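You operate a simulated robot arm through the tools that you are given. There is no shell and no other tool.

The job below is to be done with a simulated two-armed robot. You get a single attempt, and the scene is never put back.

JOB
Fetch the blue grease tub and set it on the top shelf of the wide rack. Then put the chart cassette that says "E257" from the top of the steel shelf beside the far retort on the open stretch of the grey mesh belt. Then put the clear cup with the orange band on the top of the steel table with the heat block away on the middle shelf of the service wall. Then open the top drawer of the tall steel cabinet, take the small carton from the top of the steel table with the heat block and leave it in the inside of the top drawer of the tall steel cabinet, then shut the drawer. Then put the folded blue cloth on the top of the box table away on the top of the small table. Do these in the order given. Set down upright: chart cassette, clear cup with the orange band, small carton.

The check looks at the end state, three seconds after you hand in, the way a careful person would. Anything else that was tipped, shoved, dropped, spilled or broken makes it a failure. Flat cloth is picked up by pressing the open fingertips on it (5 to 10 N) and closing them slowly along it; thin cloth reads only 2 to 8 mm in the jaws.

ROBOT AND FRAMES
Two 7-joint arms with fingered hands on one trunk, on a base that moves. Base frame: it is fixed to the floor where the robot stands at the start and does not move with it; the origin is under the middle of the robot, x ahead of it, y to its left, z up. Lengths are in cm, angles in degrees, forces in N, time in s.
The left shoulder is at the start at [3, 13.6, 120.5], the right one opposite. Each reaches about 125.3 cm from its shoulder. Places, roughly: blue grease tub [225, -125, 75]; chart cassette [-425, 0, 125]; clear cup with the orange band (7x7x9 cm) [-230, 650, 80]; folded blue cloth (11x7x3 cm) [-300, 730, 90]; inside of the top drawer of the tall steel cabinet [-460, 750, 60]; middle shelf of the service wall (36x21 cm) [180, -292, 84]; open stretch of the grey mesh belt (26x20 cm) [-146, 370, 70]; small carton [-250, 675, 75]; top drawer of the tall steel cabinet [-460, 740, 70]; top of the small table [240, -140, 80]; top shelf of the wide rack [330, -130, 140]. Payload 5 kg a hand.
Tool frame (each hand has its own): the origin (TCP) lies between the finger pads and is the grasp point; the fingertips stand 4.2 cm ahead of it; z points along the fingers, y is the line along which they close. The gripper opens to 20.8 cm; its body begins 11.9 cm behind the TCP. The gripper is a hand of 4 fingers: y runs from the thumb to the fingers, the wrist lies at [0, 0, -33.2] in the tool frame.
Orientation is told as [roll, pitch, yaw] about the base's x, y, z axes, in that order, counted from this pose: with the fingers straight down and closing along the base's y, the tool's x points along the base's -x, its y along +y and its z along -z.

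CONTROLS
- The arms move only by the tool drive_tool. It takes "left_increments", "right_increments" or both (then of equal length, played together; a hand with none holds still); each is a list of rows, each a list of 6 numbers: the shift along the tool's x, y, z in units of 100 mm (1.0 is 100 mm), then the turn, a rotation vector about the tool's x, y, z in units of 45 degrees (1.0 is 45 degrees). In form: [[dx, dy, dz, ax, ay, az], ...]. A call has 1 to 20 rows; each row is the pose to reach, as a shift and turn from the pose commanded when the call began, along the tool's axes at that moment. A call with a number of a shift or a turn outside -1 to 1 is refused whole. Each row takes 0.2 s and may step no farther than 5 cm and 8.6 degrees from the row before; otherwise, the whole call is refused. A pose out of reach is approached as far as the arm can. The call stops where the force on the tool passes 40 N (or 10 N more than at its start, if that is more) or the arm is blocked; 0.2 s more then pass. In this call time passes only in rows, and 0.2 s behind the last. The reply holds the time, the measured pose of the TCP, the force on the tool along the base axes, the opening and the grip force, in the units named above and with some noise, with the torque about the TCP (base axes, N m) and any sound that the robot's microphone picked up.
- Cameras (640 x 400 px; columns grow to the right, rows downward): "scene" is now at [5.08, -0.13, 193.39]; the picture's right is [-0.03, -1.00, 0.00], its down [-0.72, 0.02, -0.69] and it looks along [0.69, -0.02, -0.72] (base axes); focal length 272 px, centre (320, 200). "left" rides on the left gripper at [-10.1, 0, -14.5] in its tool frame; the picture's right is [0.00, -1.00, 0.00], its down [0.82, 0.00, -0.57] and it looks along [0.57, 0.00, 0.82] (tool axes); focal length 261 px, centre (320, 200). "right" rides on the right gripper at [10.1, 0, -14.5] in its tool frame; the picture's right is [0.00, 1.00, 0.00], its down [-0.82, 0.00, -0.57] and it looks along [-0.57, 0.00, 0.82] (tool axes); focal length 261 px, centre (320, 200).
- grab_frame(camera): a new picture of that camera. No time passes.
- lift_body(by): moves the trunk up (or, below 0, down) by that many cm; the arms and the scene camera ride with it, the base frame stays. It gives what a move gives, with no picture.
- base_move(legs): drives the robot by 1 to 6 legs, each [ahead, left, turn to the left] in cm, cm and degrees, along the robot's own axes; the way and the turn of a leg run together, so that a leg with both is an arc; at most 150 cm and 180 degrees a leg. The arms and the cameras ride along, it lands a little off, and it stops where it bumps. It gives what a move gives.
- set_fingers(finger1, finger2, finger3, thumb_bend, hand): sets how far each is bent, from 0 (flat) to 100 (curled in); at 30 the hand is open as for a grip, at 70 the pads meet at the TCP. One left out holds its place. A second passes; each finger stops where it meets its share of the squeeze, and holds until it gets a number again. It is the only way to open and close the hand. It gives what a move gives, with no picture; readings hold the bend of each and the force on the fingers (four entries, about 0 where the hand has none), thumb and palm.
- aim_head(pan, tilt): turns the head with the scene camera to pan (to the left, within 143 degrees either way) and tilt (down, from -29 to 69), counted from straight ahead of the robot. It gives what a move gives.
- locate(camera, pixels): for up to 12 pixels [column, row] of the newest picture of that camera ("zoom" is the newest enlarged one), the place [x, y, z] in the base frame of the surface seen there, good to about 0.2 cm. No time passes.
- close_up(camera, box): a new picture of the part [left, top, right, bottom] of that camera's present view, enlarged. No time passes.
- hand_in(): hands the job in; it is judged then, once.

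Unless the task says otherwise, let go and move clear before handing in.

The tools are called after "Call:" as name(argument=value, ...) on one line, values as JSON. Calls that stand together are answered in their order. drive_tool: Moves the arms, as the interface text tells. Its arguments: {"type":"object","properties":{"left_increments":{"type":"array"},"right_increments":{"type":"array"}},"required":[]} The other tools are called the same way: lift_body (by) moves the trunk up or down; set_fingers (finger1, finger2, finger3, thumb_bend, hand) moves the fingers one by one; base_move (legs) drives the base; aim_head (pan, tilt) turns the head that bears the scene camera; grab_frame (camera) takes a picture; locate (camera, pixels) gives the place of the surface under pixels of a picture; close_up (camera, box) takes an enlarged picture of a part of a camera's view; hand_in () hands the job in.

At the start:

```text
t: 0.0
left_position: [78.05, 39.76, 107.91]
left_tcp_rot: [-0.1, 0.0, 0.0]
left_wrist_force: [-0.1, 0.0, 0.3]
left_moment: [0.0, 0.01, 0.01]
left_width: 20.78
left_gripper_force: 0.1
left_shape: jaw
left_bend: [30.0, 30.0, 30.0, 30.0]
left_finger forces: [0.1, 0.1, 0.0, 0.0, 0.1, 0.0]
right_position: [72.79, -39.45, 105.92]
right_tcp_rot: [0.0, 0.0, 0.0]
right_wrist_force: [-0.5, 0.1, -0.9]
right_moment: [0.03, 0.01, -0.01]
right_width: 20.76
right_gripper_force: 0.1
right_shape: jaw
right_bend: [30.0, 30.0, 30.0, 30.0]
right_finger forces: [0.0, 0.0, 0.0, 0.1, 0.0, 0.0]
trunk travel left (down, up): [-22.5, 26.5]
robot x, y, heading: [0.13, 0.21, -0.2]
head pan, tilt (commanded): [-1.5, 46.2]
```

scene: 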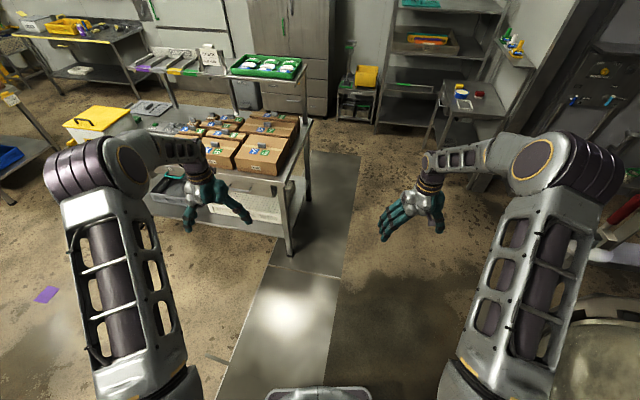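
right: 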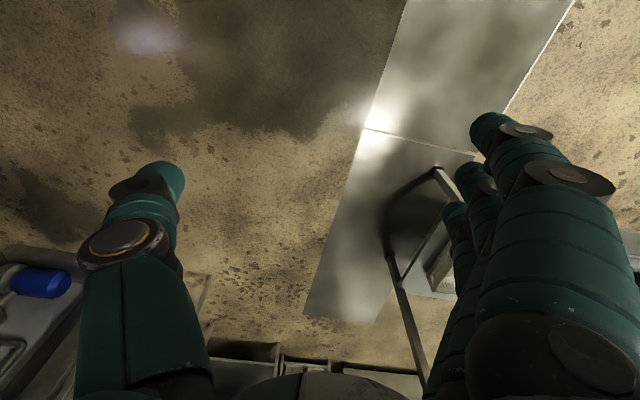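
left: 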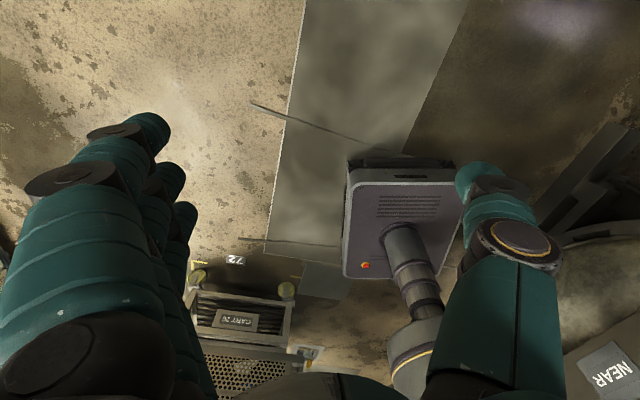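

The scene picture shows a table with cartons ahead-left, a rack and small table ahead-right (around pixels (430,60) and (465,100)). I'll look closer at the area where the grease tub and small table should be.

Call:
close_up(camera="scene", box=[360, 0, 560, 125])

Call:
locate(camera="scene", pixels=[[462, 93], [478, 93], [430, 50], [430, 3], [420, 90], [510, 45], [600, 85], [300, 240], [400, 250], [350, 95]])

```text
3.20 times, centred on (460, 62) of scene
```

zoom: 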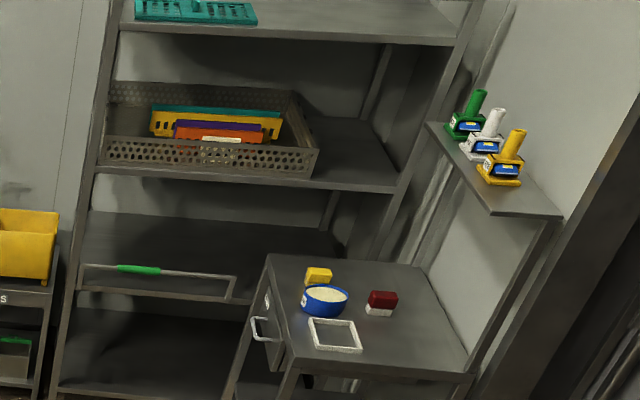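

```text
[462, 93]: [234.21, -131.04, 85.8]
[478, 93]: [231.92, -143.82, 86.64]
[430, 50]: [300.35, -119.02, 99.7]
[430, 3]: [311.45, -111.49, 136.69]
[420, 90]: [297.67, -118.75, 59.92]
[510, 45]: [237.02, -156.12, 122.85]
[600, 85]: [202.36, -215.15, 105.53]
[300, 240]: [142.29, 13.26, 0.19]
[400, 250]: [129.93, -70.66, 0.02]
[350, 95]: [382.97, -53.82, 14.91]
```

The zoom shows the blue tub (white grease inside) at about (322,298) on the small table, between a yellow box and a maroon box, and the wide rack behind. I'll survey the room by turning the head before moving.

Call:
aim_head(pan=-20, tilt=20)

Call:
grab_frame(camera="scene")

```text
t: 0.9
left_position: [78.0, 39.83, 107.82]
left_tcp_rot: [0.0, 0.0, 0.1]
left_wrist_force: [0.1, -0.7, -0.3]
left_moment: [-0.02, -0.03, 0.05]
left_width: 20.77
left_gripper_force: 0.0
left_shape: jaw
left_bend: [30.0, 30.0, 30.0, 30.0]
left_finger forces: [0.0, 0.1, 0.1, 0.0, 0.0, 0.1]
right_position: [72.82, -39.54, 105.96]
right_tcp_rot: [-0.1, -0.1, 0.0]
right_wrist_force: [0.1, 0.1, -0.3]
right_moment: [-0.02, 0.03, 0.04]
right_width: 20.8
right_gripper_force: 0.1
right_shape: jaw
right_bend: [30.0, 30.0, 30.0, 30.0]
right_finger forces: [0.1, 0.0, 0.0, 0.0, 0.1, 0.0]
trunk travel left (down, up): [-22.5, 26.5]
robot x, y, heading: [0.18, 0.15, -0.1]
head pan, tilt (commanded): [-20.0, 20.0]
```

```text
taken
```

scene: 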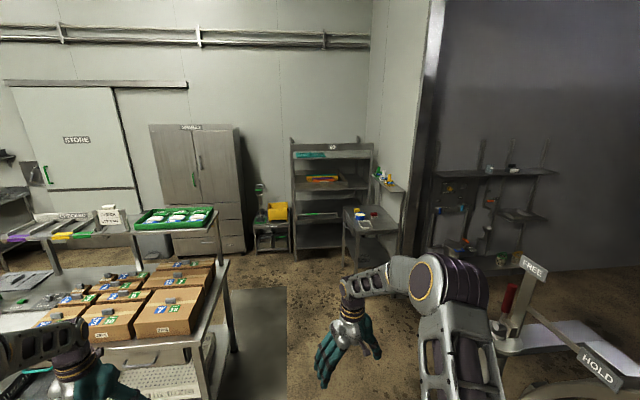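

Call:
close_up(camera="scene", box=[240, 110, 440, 260])

Call:
close_up(camera="scene", box=[400, 130, 600, 260])

Call:
locate(camera="scene", pixels=[[295, 158], [330, 158], [372, 158], [330, 192], [362, 217], [345, 232], [380, 228], [455, 172], [530, 172], [520, 215], [450, 252], [230, 380]])

```text
2.67 times, centred on (340, 185) of scene
```

zoom: 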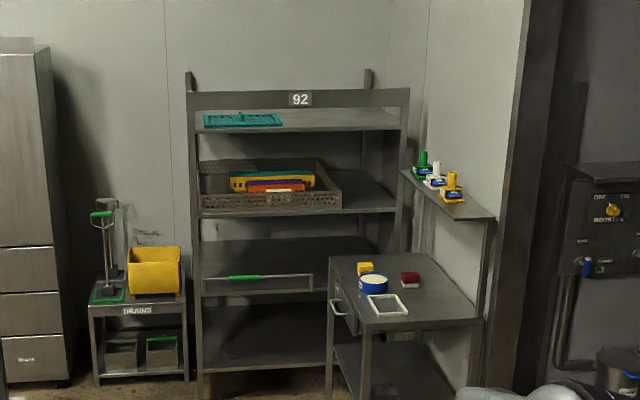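

```text
3.08 times, centred on (500, 195) of scene
```

zoom: 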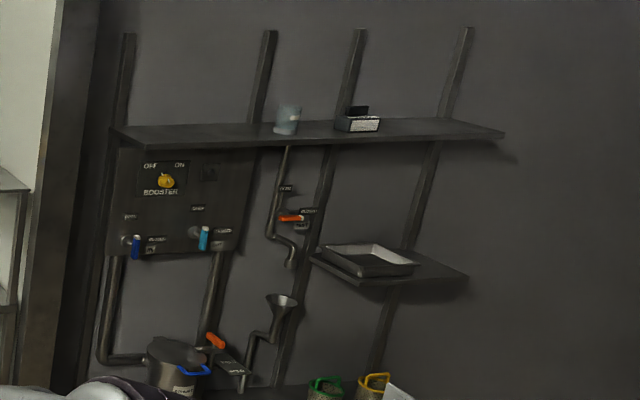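

```text
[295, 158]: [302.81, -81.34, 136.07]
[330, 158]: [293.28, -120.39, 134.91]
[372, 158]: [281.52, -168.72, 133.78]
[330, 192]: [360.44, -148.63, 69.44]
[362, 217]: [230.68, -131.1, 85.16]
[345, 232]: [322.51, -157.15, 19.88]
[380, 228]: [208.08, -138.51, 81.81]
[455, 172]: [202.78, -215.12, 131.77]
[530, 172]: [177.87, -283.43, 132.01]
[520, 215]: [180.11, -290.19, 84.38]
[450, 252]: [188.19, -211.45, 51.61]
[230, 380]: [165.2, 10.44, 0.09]
```

The rack's front edge runs from about [303,-81] to [281,-169], top shelf z≈134-136, with a header board "92" above. I'll measure the header and the items on the small table.

Call:
close_up(camera="scene", box=[285, 130, 385, 192])

Call:
locate(camera="zoom", pixels=[[100, 95], [270, 95], [500, 100], [100, 190], [270, 185], [530, 180], [300, 140], [450, 150], [400, 120], [150, 150], [560, 90], [45, 90]])

```text
6.40 times, centred on (335, 161) of scene
```

zoom: 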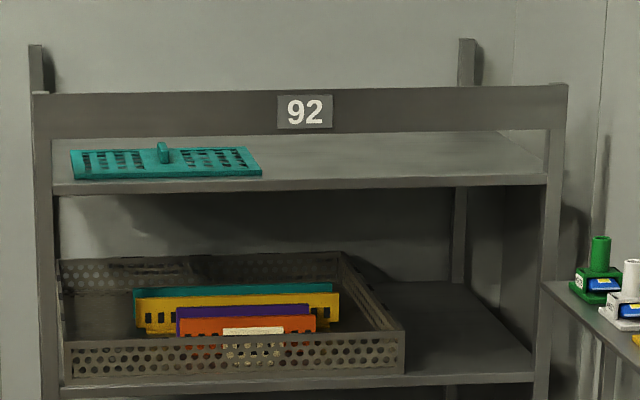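

```text
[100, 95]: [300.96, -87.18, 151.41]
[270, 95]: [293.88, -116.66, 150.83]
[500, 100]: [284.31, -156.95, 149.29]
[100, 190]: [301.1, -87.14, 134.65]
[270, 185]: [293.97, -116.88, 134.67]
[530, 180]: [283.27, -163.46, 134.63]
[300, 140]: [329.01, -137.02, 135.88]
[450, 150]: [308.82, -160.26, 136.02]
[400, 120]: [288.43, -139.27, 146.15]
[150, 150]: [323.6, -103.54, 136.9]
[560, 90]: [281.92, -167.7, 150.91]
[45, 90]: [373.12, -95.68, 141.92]
```

Header spans z≈144–151.5 at the rack front, shelf surface z≈136, free area right of the teal grid. Next I'll pan around to learn the room.

Call:
aim_head(pan=-70, tilt=25)

Call:
grab_frame(camera="scene")

Call:
aim_head(pan=-140, tilt=25)

Call:
grab_frame(camera="scene")

Call:
aim_head(pan=140, tilt=25)

Call:
grab_frame(camera="scene")

Call:
aim_head(pan=75, tilt=25)

Call:
grab_frame(camera="scene")

Call:
aim_head(pan=30, tilt=30)

Call:
grab_frame(camera="scene")

```text
t: 2.1
left_position: [78.1, 39.81, 107.97]
left_tcp_rot: [0.0, 0.0, 0.0]
left_wrist_force: [-0.2, -0.3, 0.1]
left_moment: [-0.03, 0.01, 0.01]
left_width: 20.75
left_gripper_force: 0.2
left_shape: jaw
left_bend: [30.0, 30.0, 30.0, 30.0]
left_finger forces: [0.0, 0.1, 0.0, 0.0, 0.0, 0.0]
right_position: [72.73, -39.49, 105.91]
right_tcp_rot: [0.1, 0.0, 0.0]
right_wrist_force: [-0.3, 0.4, -0.6]
right_moment: [-0.03, -0.01, 0.02]
right_width: 20.78
right_gripper_force: 0.0
right_shape: jaw
right_bend: [30.0, 30.0, 30.0, 30.0]
right_finger forces: [0.0, 0.0, 0.1, 0.0, 0.1, 0.0]
trunk travel left (down, up): [-22.5, 26.5]
robot x, y, heading: [0.23, -0.08, 0.1]
head pan, tilt (commanded): [-70.0, 25.0]
```

```text
taken
```

scene: 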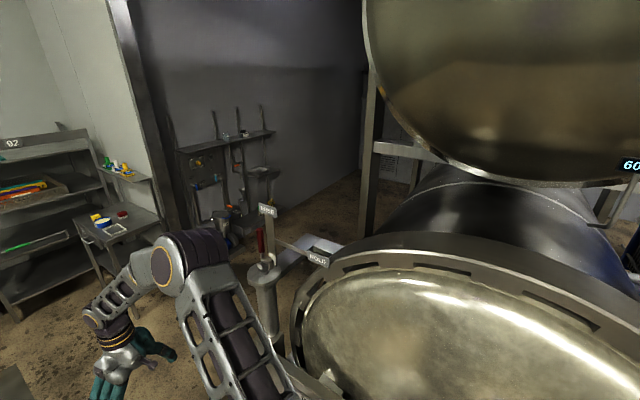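

```text
t: 3.5
left_position: [78.1, 39.82, 107.85]
left_tcp_rot: [0.0, 0.0, 0.0]
left_wrist_force: [0.3, -0.5, 0.5]
left_moment: [0.04, 0.03, 0.01]
left_width: 20.76
left_gripper_force: 0.0
left_shape: jaw
left_bend: [30.0, 30.0, 30.0, 30.0]
left_finger forces: [0.1, 0.1, 0.0, 0.1, 0.0, 0.0]
right_position: [72.79, -39.52, 105.9]
right_tcp_rot: [0.1, 0.0, 0.0]
right_wrist_force: [0.8, 0.4, 0.0]
right_moment: [-0.04, 0.01, -0.03]
right_width: 20.81
right_gripper_force: 0.2
right_shape: jaw
right_bend: [30.0, 30.0, 30.0, 30.0]
right_finger forces: [0.0, 0.0, 0.0, 0.0, 0.0, 0.0]
trunk travel left (down, up): [-22.5, 26.5]
robot x, y, heading: [0.4, -0.32, -0.1]
head pan, tilt (commanded): [-140.0, 25.0]
```

```text
taken
```

scene: 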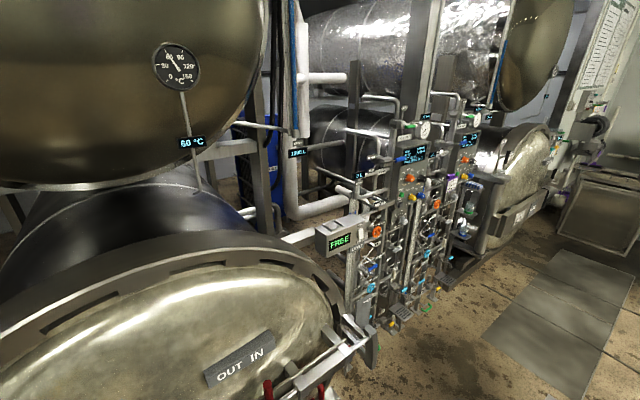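

```text
t: 7.4
left_position: [78.06, 39.8, 107.84]
left_tcp_rot: [0.0, 0.0, 0.1]
left_wrist_force: [-0.1, -0.2, -0.6]
left_moment: [0.02, -0.01, -0.03]
left_width: 20.78
left_gripper_force: 0.1
left_shape: jaw
left_bend: [30.0, 30.0, 30.0, 30.0]
left_finger forces: [0.0, 0.1, 0.0, 0.0, 0.0, 0.0]
right_position: [72.79, -39.56, 105.84]
right_tcp_rot: [0.1, 0.0, 0.0]
right_wrist_force: [0.7, -0.5, 0.1]
right_moment: [-0.01, 0.03, 0.03]
right_width: 20.78
right_gripper_force: 0.1
right_shape: jaw
right_bend: [30.0, 30.0, 30.0, 30.0]
right_finger forces: [0.0, 0.0, 0.1, 0.0, 0.0, 0.0]
trunk travel left (down, up): [-22.5, 26.5]
robot x, y, heading: [0.07, -0.09, 0.0]
head pan, tilt (commanded): [140.0, 25.0]
```

```text
taken
```

scene: 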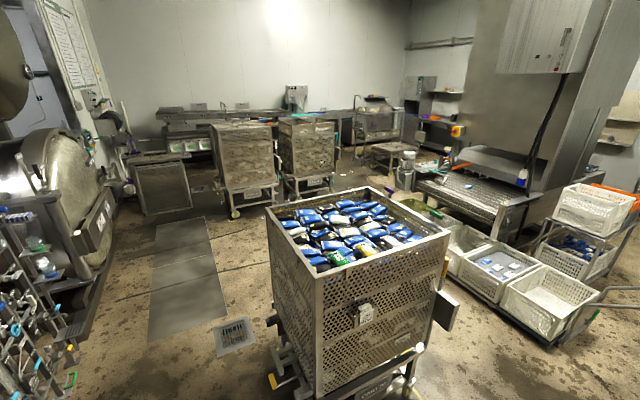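

```text
t: 8.7
left_position: [77.98, 39.78, 107.74]
left_tcp_rot: [-0.1, 0.0, 0.0]
left_wrist_force: [-0.3, 1.1, -0.5]
left_moment: [-0.01, 0.01, -0.02]
left_width: 20.79
left_gripper_force: 0.0
left_shape: jaw
left_bend: [30.0, 30.0, 30.0, 30.0]
left_finger forces: [0.0, 0.0, 0.1, 0.0, 0.0, 0.0]
right_position: [72.8, -39.53, 105.96]
right_tcp_rot: [0.1, -0.1, 0.0]
right_wrist_force: [0.1, 0.3, -0.1]
right_moment: [-0.01, 0.01, 0.02]
right_width: 20.78
right_gripper_force: 0.1
right_shape: jaw
right_bend: [30.0, 30.0, 30.0, 30.0]
right_finger forces: [0.1, 0.1, 0.0, 0.0, 0.1, 0.0]
trunk travel left (down, up): [-22.5, 26.5]
robot x, y, heading: [-0.3, -0.04, -0.1]
head pan, tilt (commanded): [75.0, 25.0]
```

```text
taken
```

scene: 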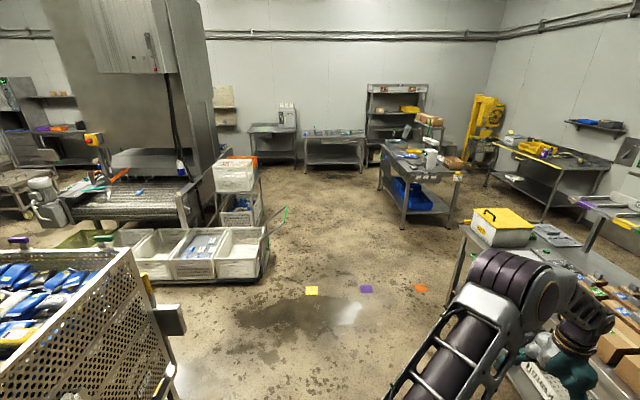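

```text
t: 9.8
left_position: [78.04, 39.82, 107.81]
left_tcp_rot: [0.0, 0.0, 0.0]
left_wrist_force: [0.4, -1.3, 0.2]
left_moment: [-0.01, 0.0, 0.03]
left_width: 20.8
left_gripper_force: 0.1
left_shape: jaw
left_bend: [30.0, 30.0, 30.0, 30.0]
left_finger forces: [0.1, 0.1, 0.0, 0.0, 0.0, 0.1]
right_position: [72.77, -39.57, 105.77]
right_tcp_rot: [0.0, 0.1, 0.0]
right_wrist_force: [0.0, 0.3, 0.4]
right_moment: [0.01, -0.02, -0.01]
right_width: 20.77
right_gripper_force: 0.1
right_shape: jaw
right_bend: [30.0, 30.0, 30.0, 30.0]
right_finger forces: [0.0, 0.1, 0.1, 0.0, 0.1, 0.0]
trunk travel left (down, up): [-22.5, 26.5]
robot x, y, heading: [0.06, -0.34, 0.0]
head pan, tilt (commanded): [30.0, 30.0]
```

```text
taken
```

scene: 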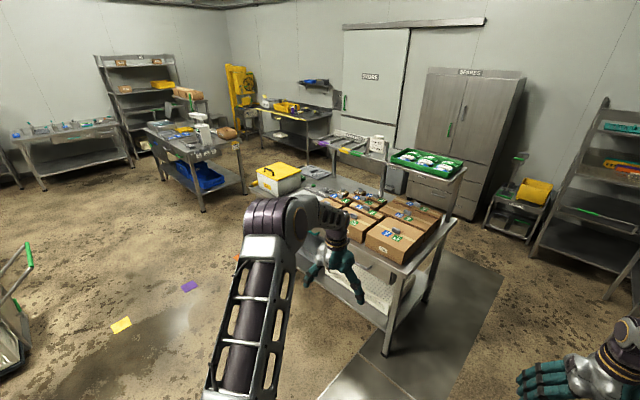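

I've seen the general layout: cart with pouches behind-left, retort at right, table with cartons ahead-left. I'll look at the front-right to find obstacles (post FREE/HOLD) before driving.

Call:
aim_head(pan=-45, tilt=40)

Call:
grab_frame(camera="scene")

```text
t: 11.3
left_position: [78.11, 39.85, 107.86]
left_tcp_rot: [0.0, 0.1, 0.1]
left_wrist_force: [-0.1, 0.0, 1.1]
left_moment: [-0.01, -0.01, -0.01]
left_width: 20.78
left_gripper_force: 0.0
left_shape: jaw
left_bend: [30.0, 30.0, 30.0, 30.0]
left_finger forces: [0.0, 0.0, 0.0, 0.0, 0.1, 0.1]
right_position: [72.92, -39.48, 105.86]
right_tcp_rot: [0.0, 0.0, 0.0]
right_wrist_force: [1.0, -0.4, 0.2]
right_moment: [0.0, 0.02, 0.02]
right_width: 20.8
right_gripper_force: 0.0
right_shape: jaw
right_bend: [30.0, 30.0, 30.0, 30.0]
right_finger forces: [0.1, 0.0, 0.0, 0.0, 0.1, 0.0]
trunk travel left (down, up): [-22.5, 26.5]
robot x, y, heading: [-0.09, 0.3, 0.0]
head pan, tilt (commanded): [-45.0, 40.0]
```

```text
taken
```

scene: 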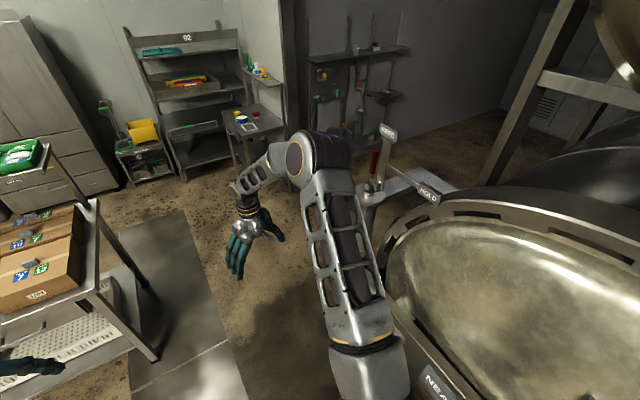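

Call:
locate(camera="scene", pixels=[[155, 360], [97, 200], [387, 128], [430, 192], [375, 160], [370, 215], [280, 230], [240, 185], [225, 115], [278, 112], [405, 250], [400, 330]])

```text
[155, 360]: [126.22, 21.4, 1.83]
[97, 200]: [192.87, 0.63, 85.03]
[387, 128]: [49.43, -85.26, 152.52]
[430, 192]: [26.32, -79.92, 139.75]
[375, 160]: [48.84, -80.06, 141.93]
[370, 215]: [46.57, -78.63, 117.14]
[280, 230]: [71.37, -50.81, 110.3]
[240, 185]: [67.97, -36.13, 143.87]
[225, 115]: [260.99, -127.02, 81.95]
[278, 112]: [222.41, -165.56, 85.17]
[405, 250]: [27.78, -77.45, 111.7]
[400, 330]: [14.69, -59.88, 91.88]
```

The clear corridor lies between the carton table corner [193,1] and the post at [48,-80]; the left hand would pass over the cartons, so I first draw the left arm back.

Call:
drive_tool(left_increments=[[0.5, 0, 0, 0, 0, 0], [1.0, 0, 0, 0, 0, 0]])

Call:
drive_tool(left_increments=[[0.5, 0, 0, 0, 0, 0], [1.0, 0, 0, 0, 0, 0]])

Call:
drive_tool(left_increments=[[0.5, 0, -0.2, 0, 0, 0], [1.0, 0, -0.5, 0, 0, 0]])

Call:
grab_frame(camera="scene")

```text
t: 11.9
left_position: [68.21, 39.65, 108.16]
left_tcp_rot: [0.0, -0.1, -0.1]
left_wrist_force: [-0.3, -0.8, 0.9]
left_moment: [0.1, -0.01, -0.02]
left_width: 20.8
left_gripper_force: 0.0
left_shape: jaw
left_bend: [30.0, 30.0, 30.0, 30.0]
left_finger forces: [0.0, 0.0, 0.0, 0.0, 0.0, 0.0]
right_position: [72.74, -39.59, 105.94]
right_tcp_rot: [0.0, 0.1, -0.1]
right_wrist_force: [-0.7, -0.8, 0.6]
right_moment: [0.04, -0.02, -0.01]
right_width: 20.75
right_gripper_force: 0.1
right_shape: jaw
right_bend: [30.0, 30.0, 30.0, 30.0]
right_finger forces: [0.0, 0.1, 0.0, 0.0, 0.0, 0.0]
trunk travel left (down, up): [-22.5, 26.5]
robot x, y, heading: [0.07, 0.23, -0.0]
head pan, tilt (commanded): [-45.0, 40.0]
```

```text
t: 12.5
left_position: [57.94, 39.53, 107.81]
left_tcp_rot: [0.0, -0.1, -0.1]
left_wrist_force: [0.2, -0.3, 0.3]
left_moment: [0.06, -0.03, 0.0]
left_width: 20.79
left_gripper_force: 0.0
left_shape: jaw
left_bend: [30.0, 30.0, 30.0, 30.0]
left_finger forces: [0.1, 0.1, 0.0, 0.0, 0.0, 0.1]
right_position: [72.71, -39.44, 105.94]
right_tcp_rot: [0.0, 0.0, -0.1]
right_wrist_force: [0.3, -0.4, 1.0]
right_moment: [0.07, 0.0, 0.01]
right_width: 20.8
right_gripper_force: 0.0
right_shape: jaw
right_bend: [30.0, 30.0, 30.0, 30.0]
right_finger forces: [0.0, 0.0, 0.1, 0.1, 0.0, 0.0]
trunk travel left (down, up): [-22.5, 26.5]
robot x, y, heading: [0.32, 0.14, 0.1]
head pan, tilt (commanded): [-45.0, 40.0]
```

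```text
refused: row 1 steps farther than a row can; nothing moved
```

```text
taken
```

scene: 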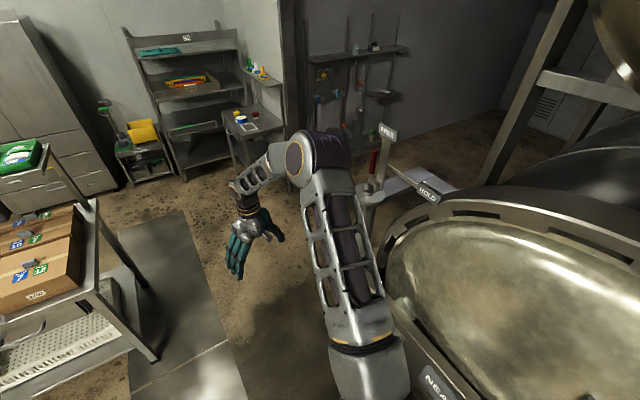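

The left hand is at x≈58 and retracting fine (third call was simply too large a step). One more retract with a small lift.

Call:
drive_tool(left_increments=[[0.4, 0, -0.2, 0, 0, 0], [0.8, 0, -0.4, 0, 0, 0], [1.0, 0, -0.6, 0, 0, 0]])

Call:
aim_head(pan=10, tilt=60)

Call:
grab_frame(camera="scene")

```text
t: 13.3
left_position: [47.81, 39.69, 113.89]
left_tcp_rot: [0.0, -0.1, 0.0]
left_wrist_force: [-1.3, -0.7, -0.4]
left_moment: [0.02, -0.14, 0.02]
left_width: 20.78
left_gripper_force: 0.1
left_shape: jaw
left_bend: [30.0, 30.0, 30.0, 30.0]
left_finger forces: [0.1, 0.0, 0.1, 0.1, 0.0, 0.0]
right_position: [72.8, -39.54, 106.02]
right_tcp_rot: [0.0, -0.1, 0.0]
right_wrist_force: [-1.0, -0.9, 0.5]
right_moment: [0.03, -0.11, 0.01]
right_width: 20.76
right_gripper_force: 0.1
right_shape: jaw
right_bend: [30.0, 30.0, 30.0, 30.0]
right_finger forces: [0.1, 0.0, 0.0, 0.0, 0.0, 0.0]
trunk travel left (down, up): [-22.5, 26.5]
robot x, y, heading: [-0.04, 0.03, -0.0]
head pan, tilt (commanded): [-45.0, 40.0]
```

```text
t: 14.6
left_position: [48.02, 39.77, 113.78]
left_tcp_rot: [0.0, 0.0, -0.1]
left_wrist_force: [0.5, 0.0, -0.4]
left_moment: [0.01, 0.0, 0.01]
left_width: 20.78
left_gripper_force: 0.1
left_shape: jaw
left_bend: [30.0, 30.0, 30.0, 30.0]
left_finger forces: [0.1, 0.0, 0.0, 0.0, 0.0, 0.0]
right_position: [72.66, -39.45, 105.99]
right_tcp_rot: [0.0, -0.1, -0.1]
right_wrist_force: [-1.1, -0.8, 0.3]
right_moment: [0.02, -0.01, 0.03]
right_width: 20.78
right_gripper_force: 0.0
right_shape: jaw
right_bend: [30.0, 30.0, 30.0, 30.0]
right_finger forces: [0.1, 0.0, 0.1, 0.0, 0.0, 0.1]
trunk travel left (down, up): [-22.5, 26.5]
robot x, y, heading: [-0.01, -0.13, -0.1]
head pan, tilt (commanded): [10.0, 60.0]
```

```text
taken
```

scene: 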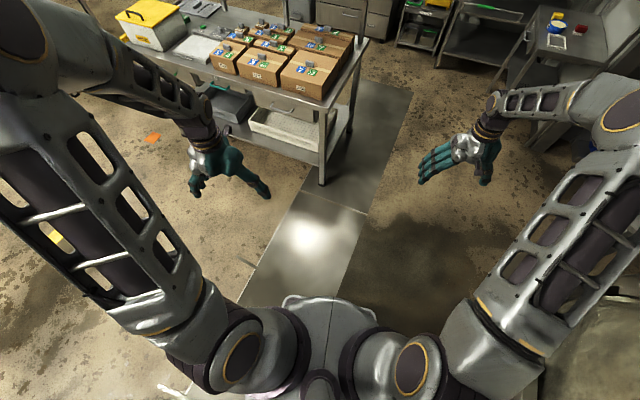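

The left hand is now clear of the carton table. I check the robot's base front edge at (320,298) and the table corners for clearance, then drive diagonally.

Call:
locate(camera="scene", pixels=[[320, 299], [290, 300], [375, 325], [321, 180], [366, 42], [330, 100], [205, 90]])

Call:
base_move(legs=[[70, -45, 0]])

Call:
aim_head(pan=-25, tilt=45)

Call:
grab_frame(camera="scene")

```text
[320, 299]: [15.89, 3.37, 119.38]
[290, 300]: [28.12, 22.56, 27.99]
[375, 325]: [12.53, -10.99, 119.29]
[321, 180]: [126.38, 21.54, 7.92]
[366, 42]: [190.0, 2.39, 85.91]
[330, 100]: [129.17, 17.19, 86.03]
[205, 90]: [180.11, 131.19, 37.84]
```

```text
t: 18.9
left_position: [116.36, -6.76, 113.88]
left_tcp_rot: [0.0, 0.0, -0.8]
left_wrist_force: [-0.1, -0.4, -0.6]
left_moment: [0.05, 0.02, -0.01]
left_width: 20.79
left_gripper_force: 0.0
left_shape: jaw
left_bend: [30.0, 30.0, 30.0, 30.0]
left_finger forces: [0.1, 0.0, 0.0, 0.1, 0.0, 0.0]
right_position: [139.81, -86.24, 105.81]
right_tcp_rot: [-0.1, 0.0, -0.9]
right_wrist_force: [0.5, -0.3, -0.7]
right_moment: [0.02, 0.0, -0.02]
right_width: 20.76
right_gripper_force: 0.0
right_shape: jaw
right_bend: [30.0, 30.0, 30.0, 30.0]
right_finger forces: [0.1, 0.0, 0.0, 0.1, 0.0, 0.0]
trunk travel left (down, up): [-22.5, 26.5]
robot x, y, heading: [67.65, -45.93, -0.9]
head pan, tilt (commanded): [10.0, 60.0]
```

```text
t: 19.9
left_position: [116.28, -6.69, 113.77]
left_tcp_rot: [0.0, 0.0, -0.9]
left_wrist_force: [0.1, 0.7, 0.5]
left_moment: [-0.02, 0.01, -0.01]
left_width: 20.77
left_gripper_force: 0.0
left_shape: jaw
left_bend: [30.0, 30.0, 30.0, 30.0]
left_finger forces: [0.1, 0.0, 0.0, 0.0, 0.0, 0.1]
right_position: [139.77, -86.38, 105.88]
right_tcp_rot: [0.0, 0.0, -0.9]
right_wrist_force: [-0.2, -0.1, 0.1]
right_moment: [-0.01, -0.02, 0.02]
right_width: 20.79
right_gripper_force: 0.1
right_shape: jaw
right_bend: [30.0, 30.0, 30.0, 30.0]
right_finger forces: [0.0, 0.1, 0.0, 0.0, 0.2, 0.0]
trunk travel left (down, up): [-22.5, 26.5]
robot x, y, heading: [67.45, -45.9, -1.0]
head pan, tilt (commanded): [-25.0, 45.0]
```

```text
taken
```

scene: 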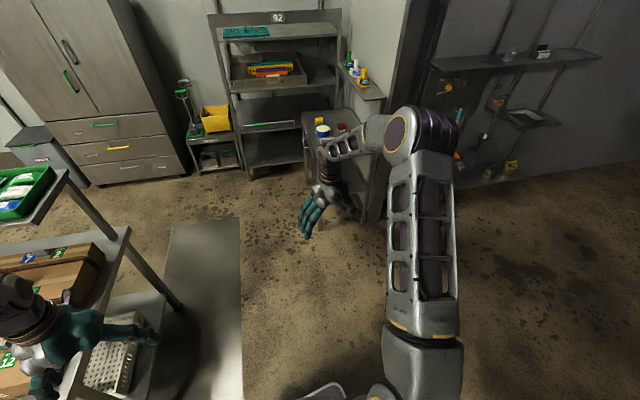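

The base landed at about (67.5,-45.9), everything clear. I'll drive on diagonally so the right hand comes near the small table, then inspect.

Call:
base_move(legs=[[45, -40, 0]])

Call:
aim_head(pan=-20, tilt=40)

Call:
grab_frame(camera="scene")

Call:
grab_frame(camera="right")

```text
t: 23.3
left_position: [160.71, -48.04, 113.81]
left_tcp_rot: [-0.1, 0.0, -1.5]
left_wrist_force: [0.2, -0.4, 0.4]
left_moment: [0.02, 0.02, 0.0]
left_width: 20.79
left_gripper_force: 0.0
left_shape: jaw
left_bend: [30.0, 30.0, 30.0, 30.0]
left_finger forces: [0.1, 0.0, 0.0, 0.0, 0.0, 0.0]
right_position: [183.67, -127.84, 105.87]
right_tcp_rot: [0.0, -0.1, -1.3]
right_wrist_force: [0.3, -0.3, -0.8]
right_moment: [0.05, 0.05, 0.02]
right_width: 20.76
right_gripper_force: 0.0
right_shape: jaw
right_bend: [30.0, 30.0, 30.0, 30.0]
right_finger forces: [0.0, 0.0, 0.0, 0.0, 0.0, 0.1]
trunk travel left (down, up): [-22.5, 26.5]
robot x, y, heading: [111.85, -86.24, -1.4]
head pan, tilt (commanded): [-25.0, 45.0]
```

```text
t: 24.0
left_position: [160.72, -48.04, 113.8]
left_tcp_rot: [0.0, 0.0, -1.4]
left_wrist_force: [-0.6, 0.4, 0.1]
left_moment: [-0.01, 0.0, -0.02]
left_width: 20.78
left_gripper_force: 0.1
left_shape: jaw
left_bend: [30.0, 30.0, 30.0, 30.0]
left_finger forces: [0.1, 0.0, 0.0, 0.1, 0.0, 0.0]
right_position: [183.46, -127.9, 106.04]
right_tcp_rot: [0.0, 0.0, -1.4]
right_wrist_force: [0.7, -1.2, -0.5]
right_moment: [0.0, 0.02, -0.03]
right_width: 20.79
right_gripper_force: 0.1
right_shape: jaw
right_bend: [30.0, 30.0, 30.0, 30.0]
right_finger forces: [0.0, 0.0, 0.1, 0.0, 0.0, 0.1]
trunk travel left (down, up): [-22.5, 26.5]
robot x, y, heading: [111.93, -86.92, -1.4]
head pan, tilt (commanded): [-20.0, 40.0]
```

```text
taken
```

scene: 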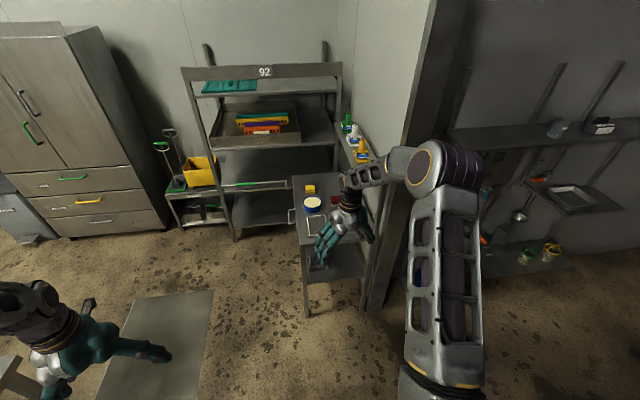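

```text
taken
```

right: 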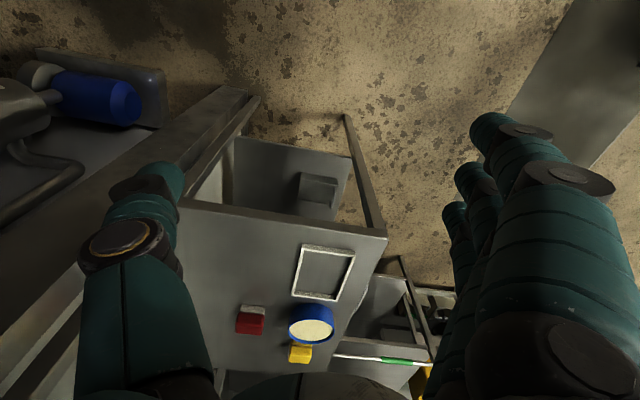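

The right-hand camera shows the table top: white frame outline (325,272), blue tub (311,328), red box (250,320), yellow box (300,353). I'll get positions of these and table corners.

Call:
locate(camera="right", pixels=[[311, 328], [294, 345], [330, 340], [310, 308], [250, 320], [300, 353], [325, 272], [385, 235], [185, 205], [337, 368], [325, 300], [300, 262]])

Call:
close_up(camera="right", box=[200, 220, 400, 380])

Call:
close_up(camera="scene", box=[280, 160, 380, 260])

```text
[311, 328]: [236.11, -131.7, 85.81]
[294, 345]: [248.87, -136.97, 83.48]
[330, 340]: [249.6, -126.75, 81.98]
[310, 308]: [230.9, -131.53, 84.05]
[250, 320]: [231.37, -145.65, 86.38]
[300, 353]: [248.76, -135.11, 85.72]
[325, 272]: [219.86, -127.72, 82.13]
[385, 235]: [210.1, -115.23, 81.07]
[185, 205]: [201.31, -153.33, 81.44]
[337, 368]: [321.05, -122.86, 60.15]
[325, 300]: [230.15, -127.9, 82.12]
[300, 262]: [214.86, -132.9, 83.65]
```

```text
2.50 times, centred on (300, 300) of right
```

zoom: 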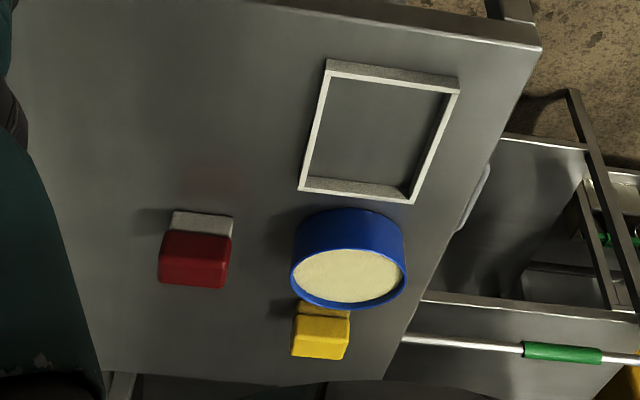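

```text
4.00 times, centred on (330, 210) of scene
```

zoom: 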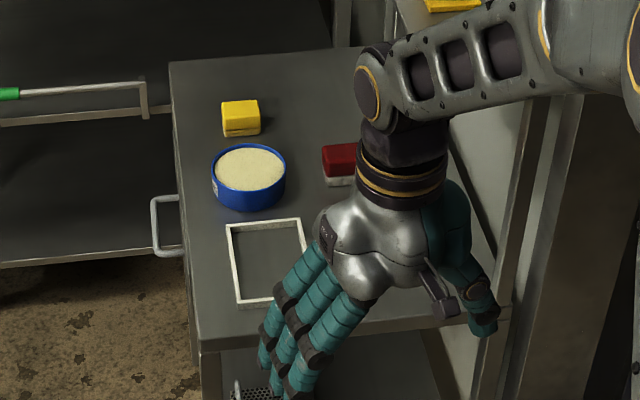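

Tub is ~10.5 cm wide, 5 cm tall, centred near (237,-131.5) on table z≈82, with a yellow box behind and a red box to the right. I need box extents and where my right elbow and the wall shelf sit before driving closer.

Call:
locate(camera="scene", pixels=[[428, 168], [465, 130], [385, 165], [360, 150], [375, 165], [345, 120], [440, 90], [372, 300], [355, 185], [440, 300], [410, 60], [392, 170]])

Call:
close_up(camera="right", box=[200, 220, 400, 380])

Call:
locate(camera="zoom", pixels=[[160, 280], [222, 285], [232, 218], [175, 212], [293, 355], [348, 355], [350, 315], [296, 308], [292, 250], [406, 265], [350, 212], [350, 305]])

```text
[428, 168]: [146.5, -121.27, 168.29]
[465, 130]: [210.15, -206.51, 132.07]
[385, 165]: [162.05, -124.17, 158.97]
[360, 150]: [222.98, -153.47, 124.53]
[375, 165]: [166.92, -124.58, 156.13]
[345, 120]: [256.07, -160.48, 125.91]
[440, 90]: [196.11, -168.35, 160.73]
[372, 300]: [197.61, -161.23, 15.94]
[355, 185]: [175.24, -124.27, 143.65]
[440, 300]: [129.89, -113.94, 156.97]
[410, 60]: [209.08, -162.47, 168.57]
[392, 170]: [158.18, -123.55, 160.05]
```

```text
2.50 times, centred on (300, 300) of right
```

zoom: 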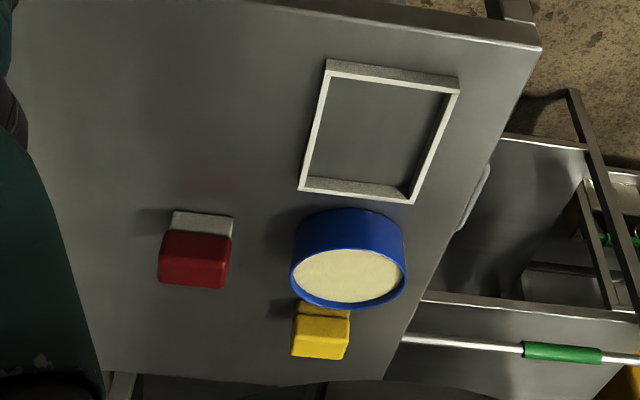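

```text
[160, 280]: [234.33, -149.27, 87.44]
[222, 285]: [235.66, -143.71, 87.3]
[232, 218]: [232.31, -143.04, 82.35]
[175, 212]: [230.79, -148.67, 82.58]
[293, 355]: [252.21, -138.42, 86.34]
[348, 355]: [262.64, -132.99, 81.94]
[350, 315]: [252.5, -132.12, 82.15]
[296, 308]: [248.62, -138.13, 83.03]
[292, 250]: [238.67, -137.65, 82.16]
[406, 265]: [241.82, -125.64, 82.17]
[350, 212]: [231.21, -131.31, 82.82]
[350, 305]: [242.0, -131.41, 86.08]
```

Tub centre ≈(236.9,-131.7); red box corner (235.7,-143.7), yellow box starts x≈248. I'll drive so the right hand sits above the tub, hand still well above (z≈106), and turn the hand +9° so the thumb avoids the red box.

Call:
base_move(legs=[[52.5, -2.3, 0]])

Call:
drive_tool(right_increments=[[0, 0, 0, 0, 0, -0.12], [0, 0, 0, 0, 0, -0.22]])

Call:
grab_frame(camera="right")

Call:
grab_frame(camera="scene")

```text
t: 27.1
left_position: [213.94, -51.3, 113.72]
left_tcp_rot: [0.0, 0.0, -1.0]
left_wrist_force: [0.2, -0.5, -0.3]
left_moment: [-0.03, 0.1, -0.02]
left_width: 20.78
left_gripper_force: 0.1
left_shape: jaw
left_bend: [30.0, 30.0, 30.0, 30.0]
left_finger forces: [0.1, 0.0, 0.0, 0.0, 0.1, 0.1]
right_position: [237.3, -130.81, 105.98]
right_tcp_rot: [0.0, 0.1, -1.1]
right_wrist_force: [0.4, 0.3, -1.6]
right_moment: [0.01, 0.06, 0.04]
right_width: 20.78
right_gripper_force: 0.0
right_shape: jaw
right_bend: [30.0, 30.0, 30.0, 30.0]
right_finger forces: [0.1, 0.0, 0.0, 0.1, 0.1, 0.0]
trunk travel left (down, up): [-22.5, 26.5]
robot x, y, heading: [165.44, -90.05, -1.0]
head pan, tilt (commanded): [-20.0, 40.0]
```

```text
t: 27.7
left_position: [213.95, -51.26, 113.74]
left_tcp_rot: [0.0, -0.1, -1.0]
left_wrist_force: [-0.4, -0.5, -0.1]
left_moment: [0.03, 0.03, 0.0]
left_width: 20.8
left_gripper_force: 0.0
left_shape: jaw
left_bend: [30.0, 30.0, 30.0, 30.0]
left_finger forces: [0.1, 0.1, 0.0, 0.0, 0.0, 0.0]
right_position: [237.16, -130.91, 105.77]
right_tcp_rot: [0.1, 0.0, 8.9]
right_wrist_force: [0.6, -0.3, 0.9]
right_moment: [0.04, 0.06, 0.01]
right_width: 20.79
right_gripper_force: 0.1
right_shape: jaw
right_bend: [30.0, 30.0, 30.0, 30.0]
right_finger forces: [0.0, 0.0, 0.1, 0.0, 0.1, 0.0]
trunk travel left (down, up): [-22.5, 26.5]
robot x, y, heading: [164.96, -89.84, -0.9]
head pan, tilt (commanded): [-20.0, 40.0]
```

```text
taken
```

right: 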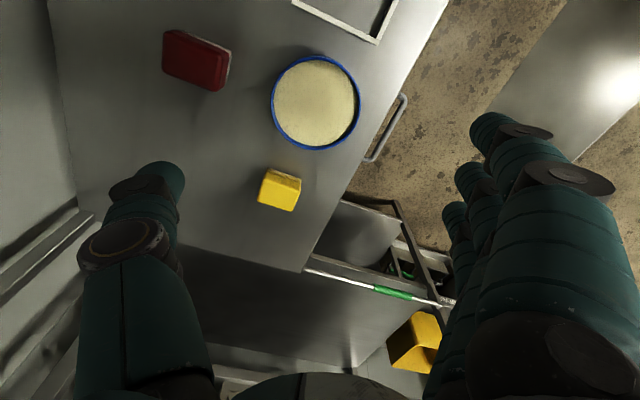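

```text
taken
```

scene: 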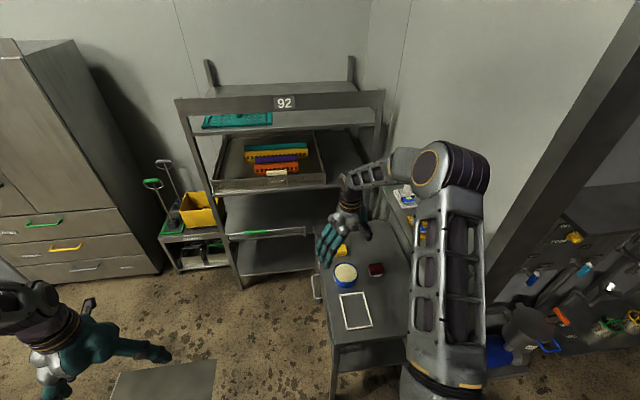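

The hand is right above the tub (tub at (316,102) in the hand view). I'll measure the rim to centre precisely.

Call:
locate(camera="right", pixels=[[316, 100], [274, 102], [359, 102], [316, 57], [316, 147], [210, 80], [272, 172], [378, 40], [299, 180]])

```text
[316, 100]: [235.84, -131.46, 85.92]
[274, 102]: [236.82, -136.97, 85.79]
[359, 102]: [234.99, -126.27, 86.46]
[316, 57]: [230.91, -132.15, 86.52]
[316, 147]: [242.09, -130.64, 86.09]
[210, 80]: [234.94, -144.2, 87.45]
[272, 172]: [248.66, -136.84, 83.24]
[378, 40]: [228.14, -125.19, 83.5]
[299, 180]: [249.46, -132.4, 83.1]
```

Tub centre ≈(236.3,-131.6), rim z≈86.3. I'll shift the hand ~1 cm, narrow the fingers to ~14.5 cm and descend in stages with the trunk.

Call:
drive_tool(right_increments=[[0.1, -0.055, 0, 0, 0, 0]])

Call:
set_fingers(hand="right", finger1=42, finger2=42, finger3=42, thumb_bend=42)

Call:
lift_body(by=-10)

Call:
grab_frame(camera="right")

Call:
close_up(camera="scene", box=[280, 160, 440, 320])

```text
t: 28.1
left_position: [213.94, -51.27, 113.79]
left_tcp_rot: [0.0, 0.0, -1.0]
left_wrist_force: [0.1, -0.2, 0.3]
left_moment: [0.06, -0.04, -0.03]
left_width: 20.82
left_gripper_force: 0.0
left_shape: jaw
left_bend: [30.0, 30.0, 30.0, 30.0]
left_finger forces: [0.0, 0.1, 0.0, 0.0, 0.1, 0.0]
right_position: [236.2, -131.62, 105.95]
right_tcp_rot: [0.1, 0.0, 8.9]
right_wrist_force: [-0.7, 0.2, -0.5]
right_moment: [0.01, -0.04, 0.01]
right_width: 20.78
right_gripper_force: 0.0
right_shape: jaw
right_bend: [30.0, 30.0, 30.0, 30.0]
right_finger forces: [0.0, 0.0, 0.0, 0.0, 0.1, 0.0]
trunk travel left (down, up): [-22.5, 26.5]
robot x, y, heading: [165.05, -90.16, -1.1]
head pan, tilt (commanded): [-20.0, 40.0]
```

```text
t: 29.1
left_position: [213.87, -51.27, 113.65]
left_tcp_rot: [0.0, 0.1, -1.0]
left_wrist_force: [-0.1, -0.4, -0.7]
left_moment: [0.0, 0.05, -0.01]
left_width: 20.79
left_gripper_force: 0.1
left_shape: jaw
left_bend: [30.0, 30.0, 30.0, 30.0]
left_finger forces: [0.0, 0.1, 0.0, 0.0, 0.0, 0.0]
right_position: [236.35, -131.5, 105.79]
right_tcp_rot: [0.1, 0.1, 8.8]
right_wrist_force: [0.0, 0.5, -0.3]
right_moment: [0.01, 0.02, -0.01]
right_width: 16.32
right_gripper_force: 0.1
right_shape: fingers
right_bend: [42.0, 42.0, 42.0, 42.0]
right_finger forces: [0.1, 0.0, 0.0, 0.0, 0.0, 0.0]
trunk travel left (down, up): [-22.5, 26.5]
robot x, y, heading: [165.45, -89.72, -0.7]
head pan, tilt (commanded): [-20.0, 40.0]
```

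```text
t: 30.4
left_position: [213.91, -51.15, 103.74]
left_tcp_rot: [0.0, 0.0, -1.0]
left_wrist_force: [0.1, -0.2, 0.7]
left_moment: [-0.04, -0.02, -0.02]
left_width: 20.77
left_gripper_force: 0.0
left_shape: jaw
left_bend: [30.0, 30.0, 30.0, 30.0]
left_finger forces: [0.0, 0.0, 0.0, 0.0, 0.1, 0.0]
right_position: [236.13, -131.55, 96.01]
right_tcp_rot: [0.0, -0.1, 9.0]
right_wrist_force: [0.2, 0.5, -0.6]
right_moment: [-0.01, 0.0, -0.01]
right_width: 16.32
right_gripper_force: 0.0
right_shape: fingers
right_bend: [42.0, 42.0, 42.0, 42.0]
right_finger forces: [0.0, 0.1, 0.0, 0.0, 0.0, 0.0]
trunk travel left (down, up): [-12.5, 36.5]
robot x, y, heading: [165.32, -90.08, -0.9]
head pan, tilt (commanded): [-20.0, 40.0]
```

```text
taken
```

right: 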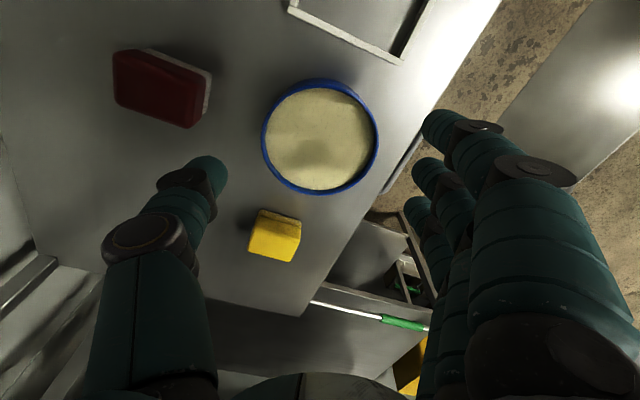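

```text
2.50 times, centred on (360, 240) of scene
```

zoom: 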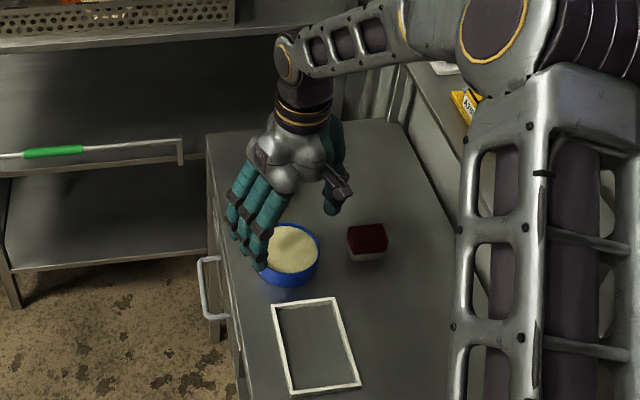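

Width is 16.3 at bend 42; hand looks centred over the tub. I'll narrow a bit more and descend 5 cm, then check.

Call:
set_fingers(hand="right", finger1=46, finger2=46, finger3=46, thumb_bend=46)

Call:
lift_body(by=-5)

Call:
grab_frame(camera="right")

Call:
close_up(camera="scene", box=[300, 160, 420, 280])

```text
t: 31.4
left_position: [213.86, -51.12, 103.71]
left_tcp_rot: [0.0, 0.0, -1.0]
left_wrist_force: [-0.1, 0.1, 0.3]
left_moment: [-0.03, 0.04, -0.03]
left_width: 20.77
left_gripper_force: 0.0
left_shape: jaw
left_bend: [30.0, 30.0, 30.0, 30.0]
left_finger forces: [0.0, 0.0, 0.0, 0.1, 0.1, 0.1]
right_position: [236.19, -131.59, 95.92]
right_tcp_rot: [0.0, 0.1, 8.9]
right_wrist_force: [-0.7, 0.4, 0.5]
right_moment: [0.0, -0.01, 0.0]
right_width: 14.23
right_gripper_force: 0.0
right_shape: fingers
right_bend: [46.0, 46.0, 46.0, 46.0]
right_finger forces: [0.0, 0.1, 0.0, 0.0, 0.1, 0.0]
trunk travel left (down, up): [-12.5, 36.5]
robot x, y, heading: [165.14, -90.11, -0.9]
head pan, tilt (commanded): [-20.0, 40.0]
```

```text
t: 32.3
left_position: [214.02, -51.05, 98.77]
left_tcp_rot: [0.0, -0.1, -0.9]
left_wrist_force: [0.1, -0.1, 0.4]
left_moment: [-0.02, -0.03, -0.02]
left_width: 20.78
left_gripper_force: 0.0
left_shape: jaw
left_bend: [30.0, 30.0, 30.0, 30.0]
left_finger forces: [0.0, 0.0, 0.0, 0.0, 0.0, 0.0]
right_position: [236.25, -131.55, 90.92]
right_tcp_rot: [0.1, 0.0, 8.9]
right_wrist_force: [-0.2, 0.4, 0.3]
right_moment: [-0.01, -0.03, 0.02]
right_width: 14.24
right_gripper_force: 0.1
right_shape: fingers
right_bend: [46.0, 46.0, 46.0, 46.0]
right_finger forces: [0.0, 0.1, 0.1, 0.0, 0.0, 0.0]
trunk travel left (down, up): [-7.5, 41.5]
robot x, y, heading: [164.89, -89.68, -1.0]
head pan, tilt (commanded): [-20.0, 40.0]
```

```text
taken
```

right: 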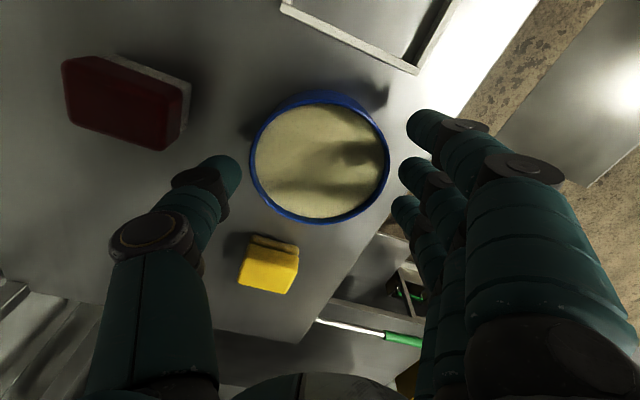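

```text
3.33 times, centred on (360, 220) of scene
```

zoom: 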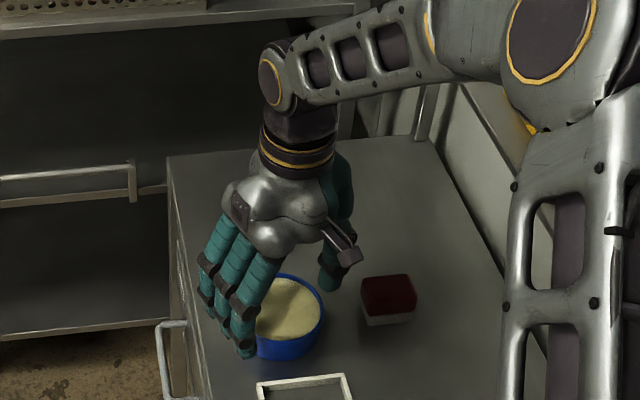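

Thumb clears the red box and fingers clear the frame. Descend 3 cm more to TCP≈87.9, then close gently.

Call:
lift_body(by=-3)

Call:
set_fingers(hand="right", finger1=54, finger2=54, finger3=54, thumb_bend=54)

Call:
grab_frame(camera="right")

```text
t: 33.1
left_position: [213.89, -51.21, 95.93]
left_tcp_rot: [0.0, 0.1, -0.9]
left_wrist_force: [-0.9, 0.2, 0.2]
left_moment: [0.0, -0.03, -0.02]
left_width: 20.76
left_gripper_force: 0.1
left_shape: jaw
left_bend: [30.0, 30.0, 30.0, 30.0]
left_finger forces: [0.0, 0.0, 0.1, 0.0, 0.0, 0.0]
right_position: [236.13, -131.6, 88.02]
right_tcp_rot: [-0.1, 0.0, 8.9]
right_wrist_force: [-0.9, -0.3, 0.5]
right_moment: [0.02, -0.02, 0.0]
right_width: 14.23
right_gripper_force: 0.1
right_shape: fingers
right_bend: [46.0, 46.0, 46.0, 46.0]
right_finger forces: [0.1, 0.0, 0.0, 0.1, 0.1, 0.0]
trunk travel left (down, up): [-4.5, 44.5]
robot x, y, heading: [165.53, -90.0, -0.9]
head pan, tilt (commanded): [-20.0, 40.0]
```

```text
t: 34.1
left_position: [213.84, -51.21, 95.86]
left_tcp_rot: [0.1, 0.0, -0.9]
left_wrist_force: [-0.5, -1.4, -0.6]
left_moment: [-0.03, -0.02, -0.02]
left_width: 20.8
left_gripper_force: 0.1
left_shape: jaw
left_bend: [30.0, 30.0, 30.0, 30.0]
left_finger forces: [0.1, 0.0, 0.1, 0.1, 0.0, 0.0]
right_position: [236.24, -131.54, 88.03]
right_tcp_rot: [0.0, 0.0, 8.9]
right_wrist_force: [0.0, -1.6, 5.6]
right_moment: [-0.1, -0.01, 0.02]
right_width: 11.14
right_gripper_force: 8.6
right_shape: fingers
right_bend: [54.0, 50.0, 53.0, 52.0]
right_finger forces: [0.2, 6.7, 1.6, 0.0, 9.8, 0.0]
trunk travel left (down, up): [-4.5, 44.5]
robot x, y, heading: [165.49, -90.55, -1.0]
head pan, tilt (commanded): [-20.0, 40.0]
```

```text
taken
```

right: 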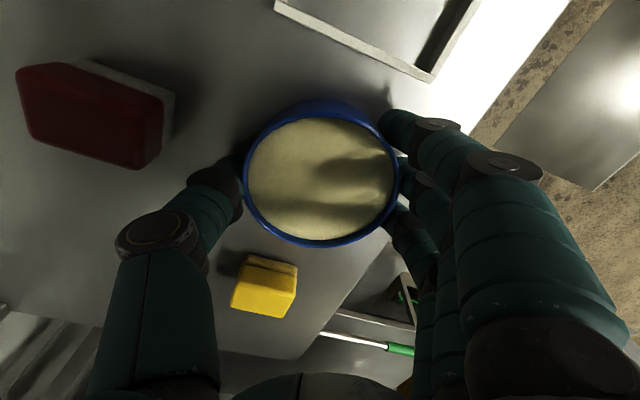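

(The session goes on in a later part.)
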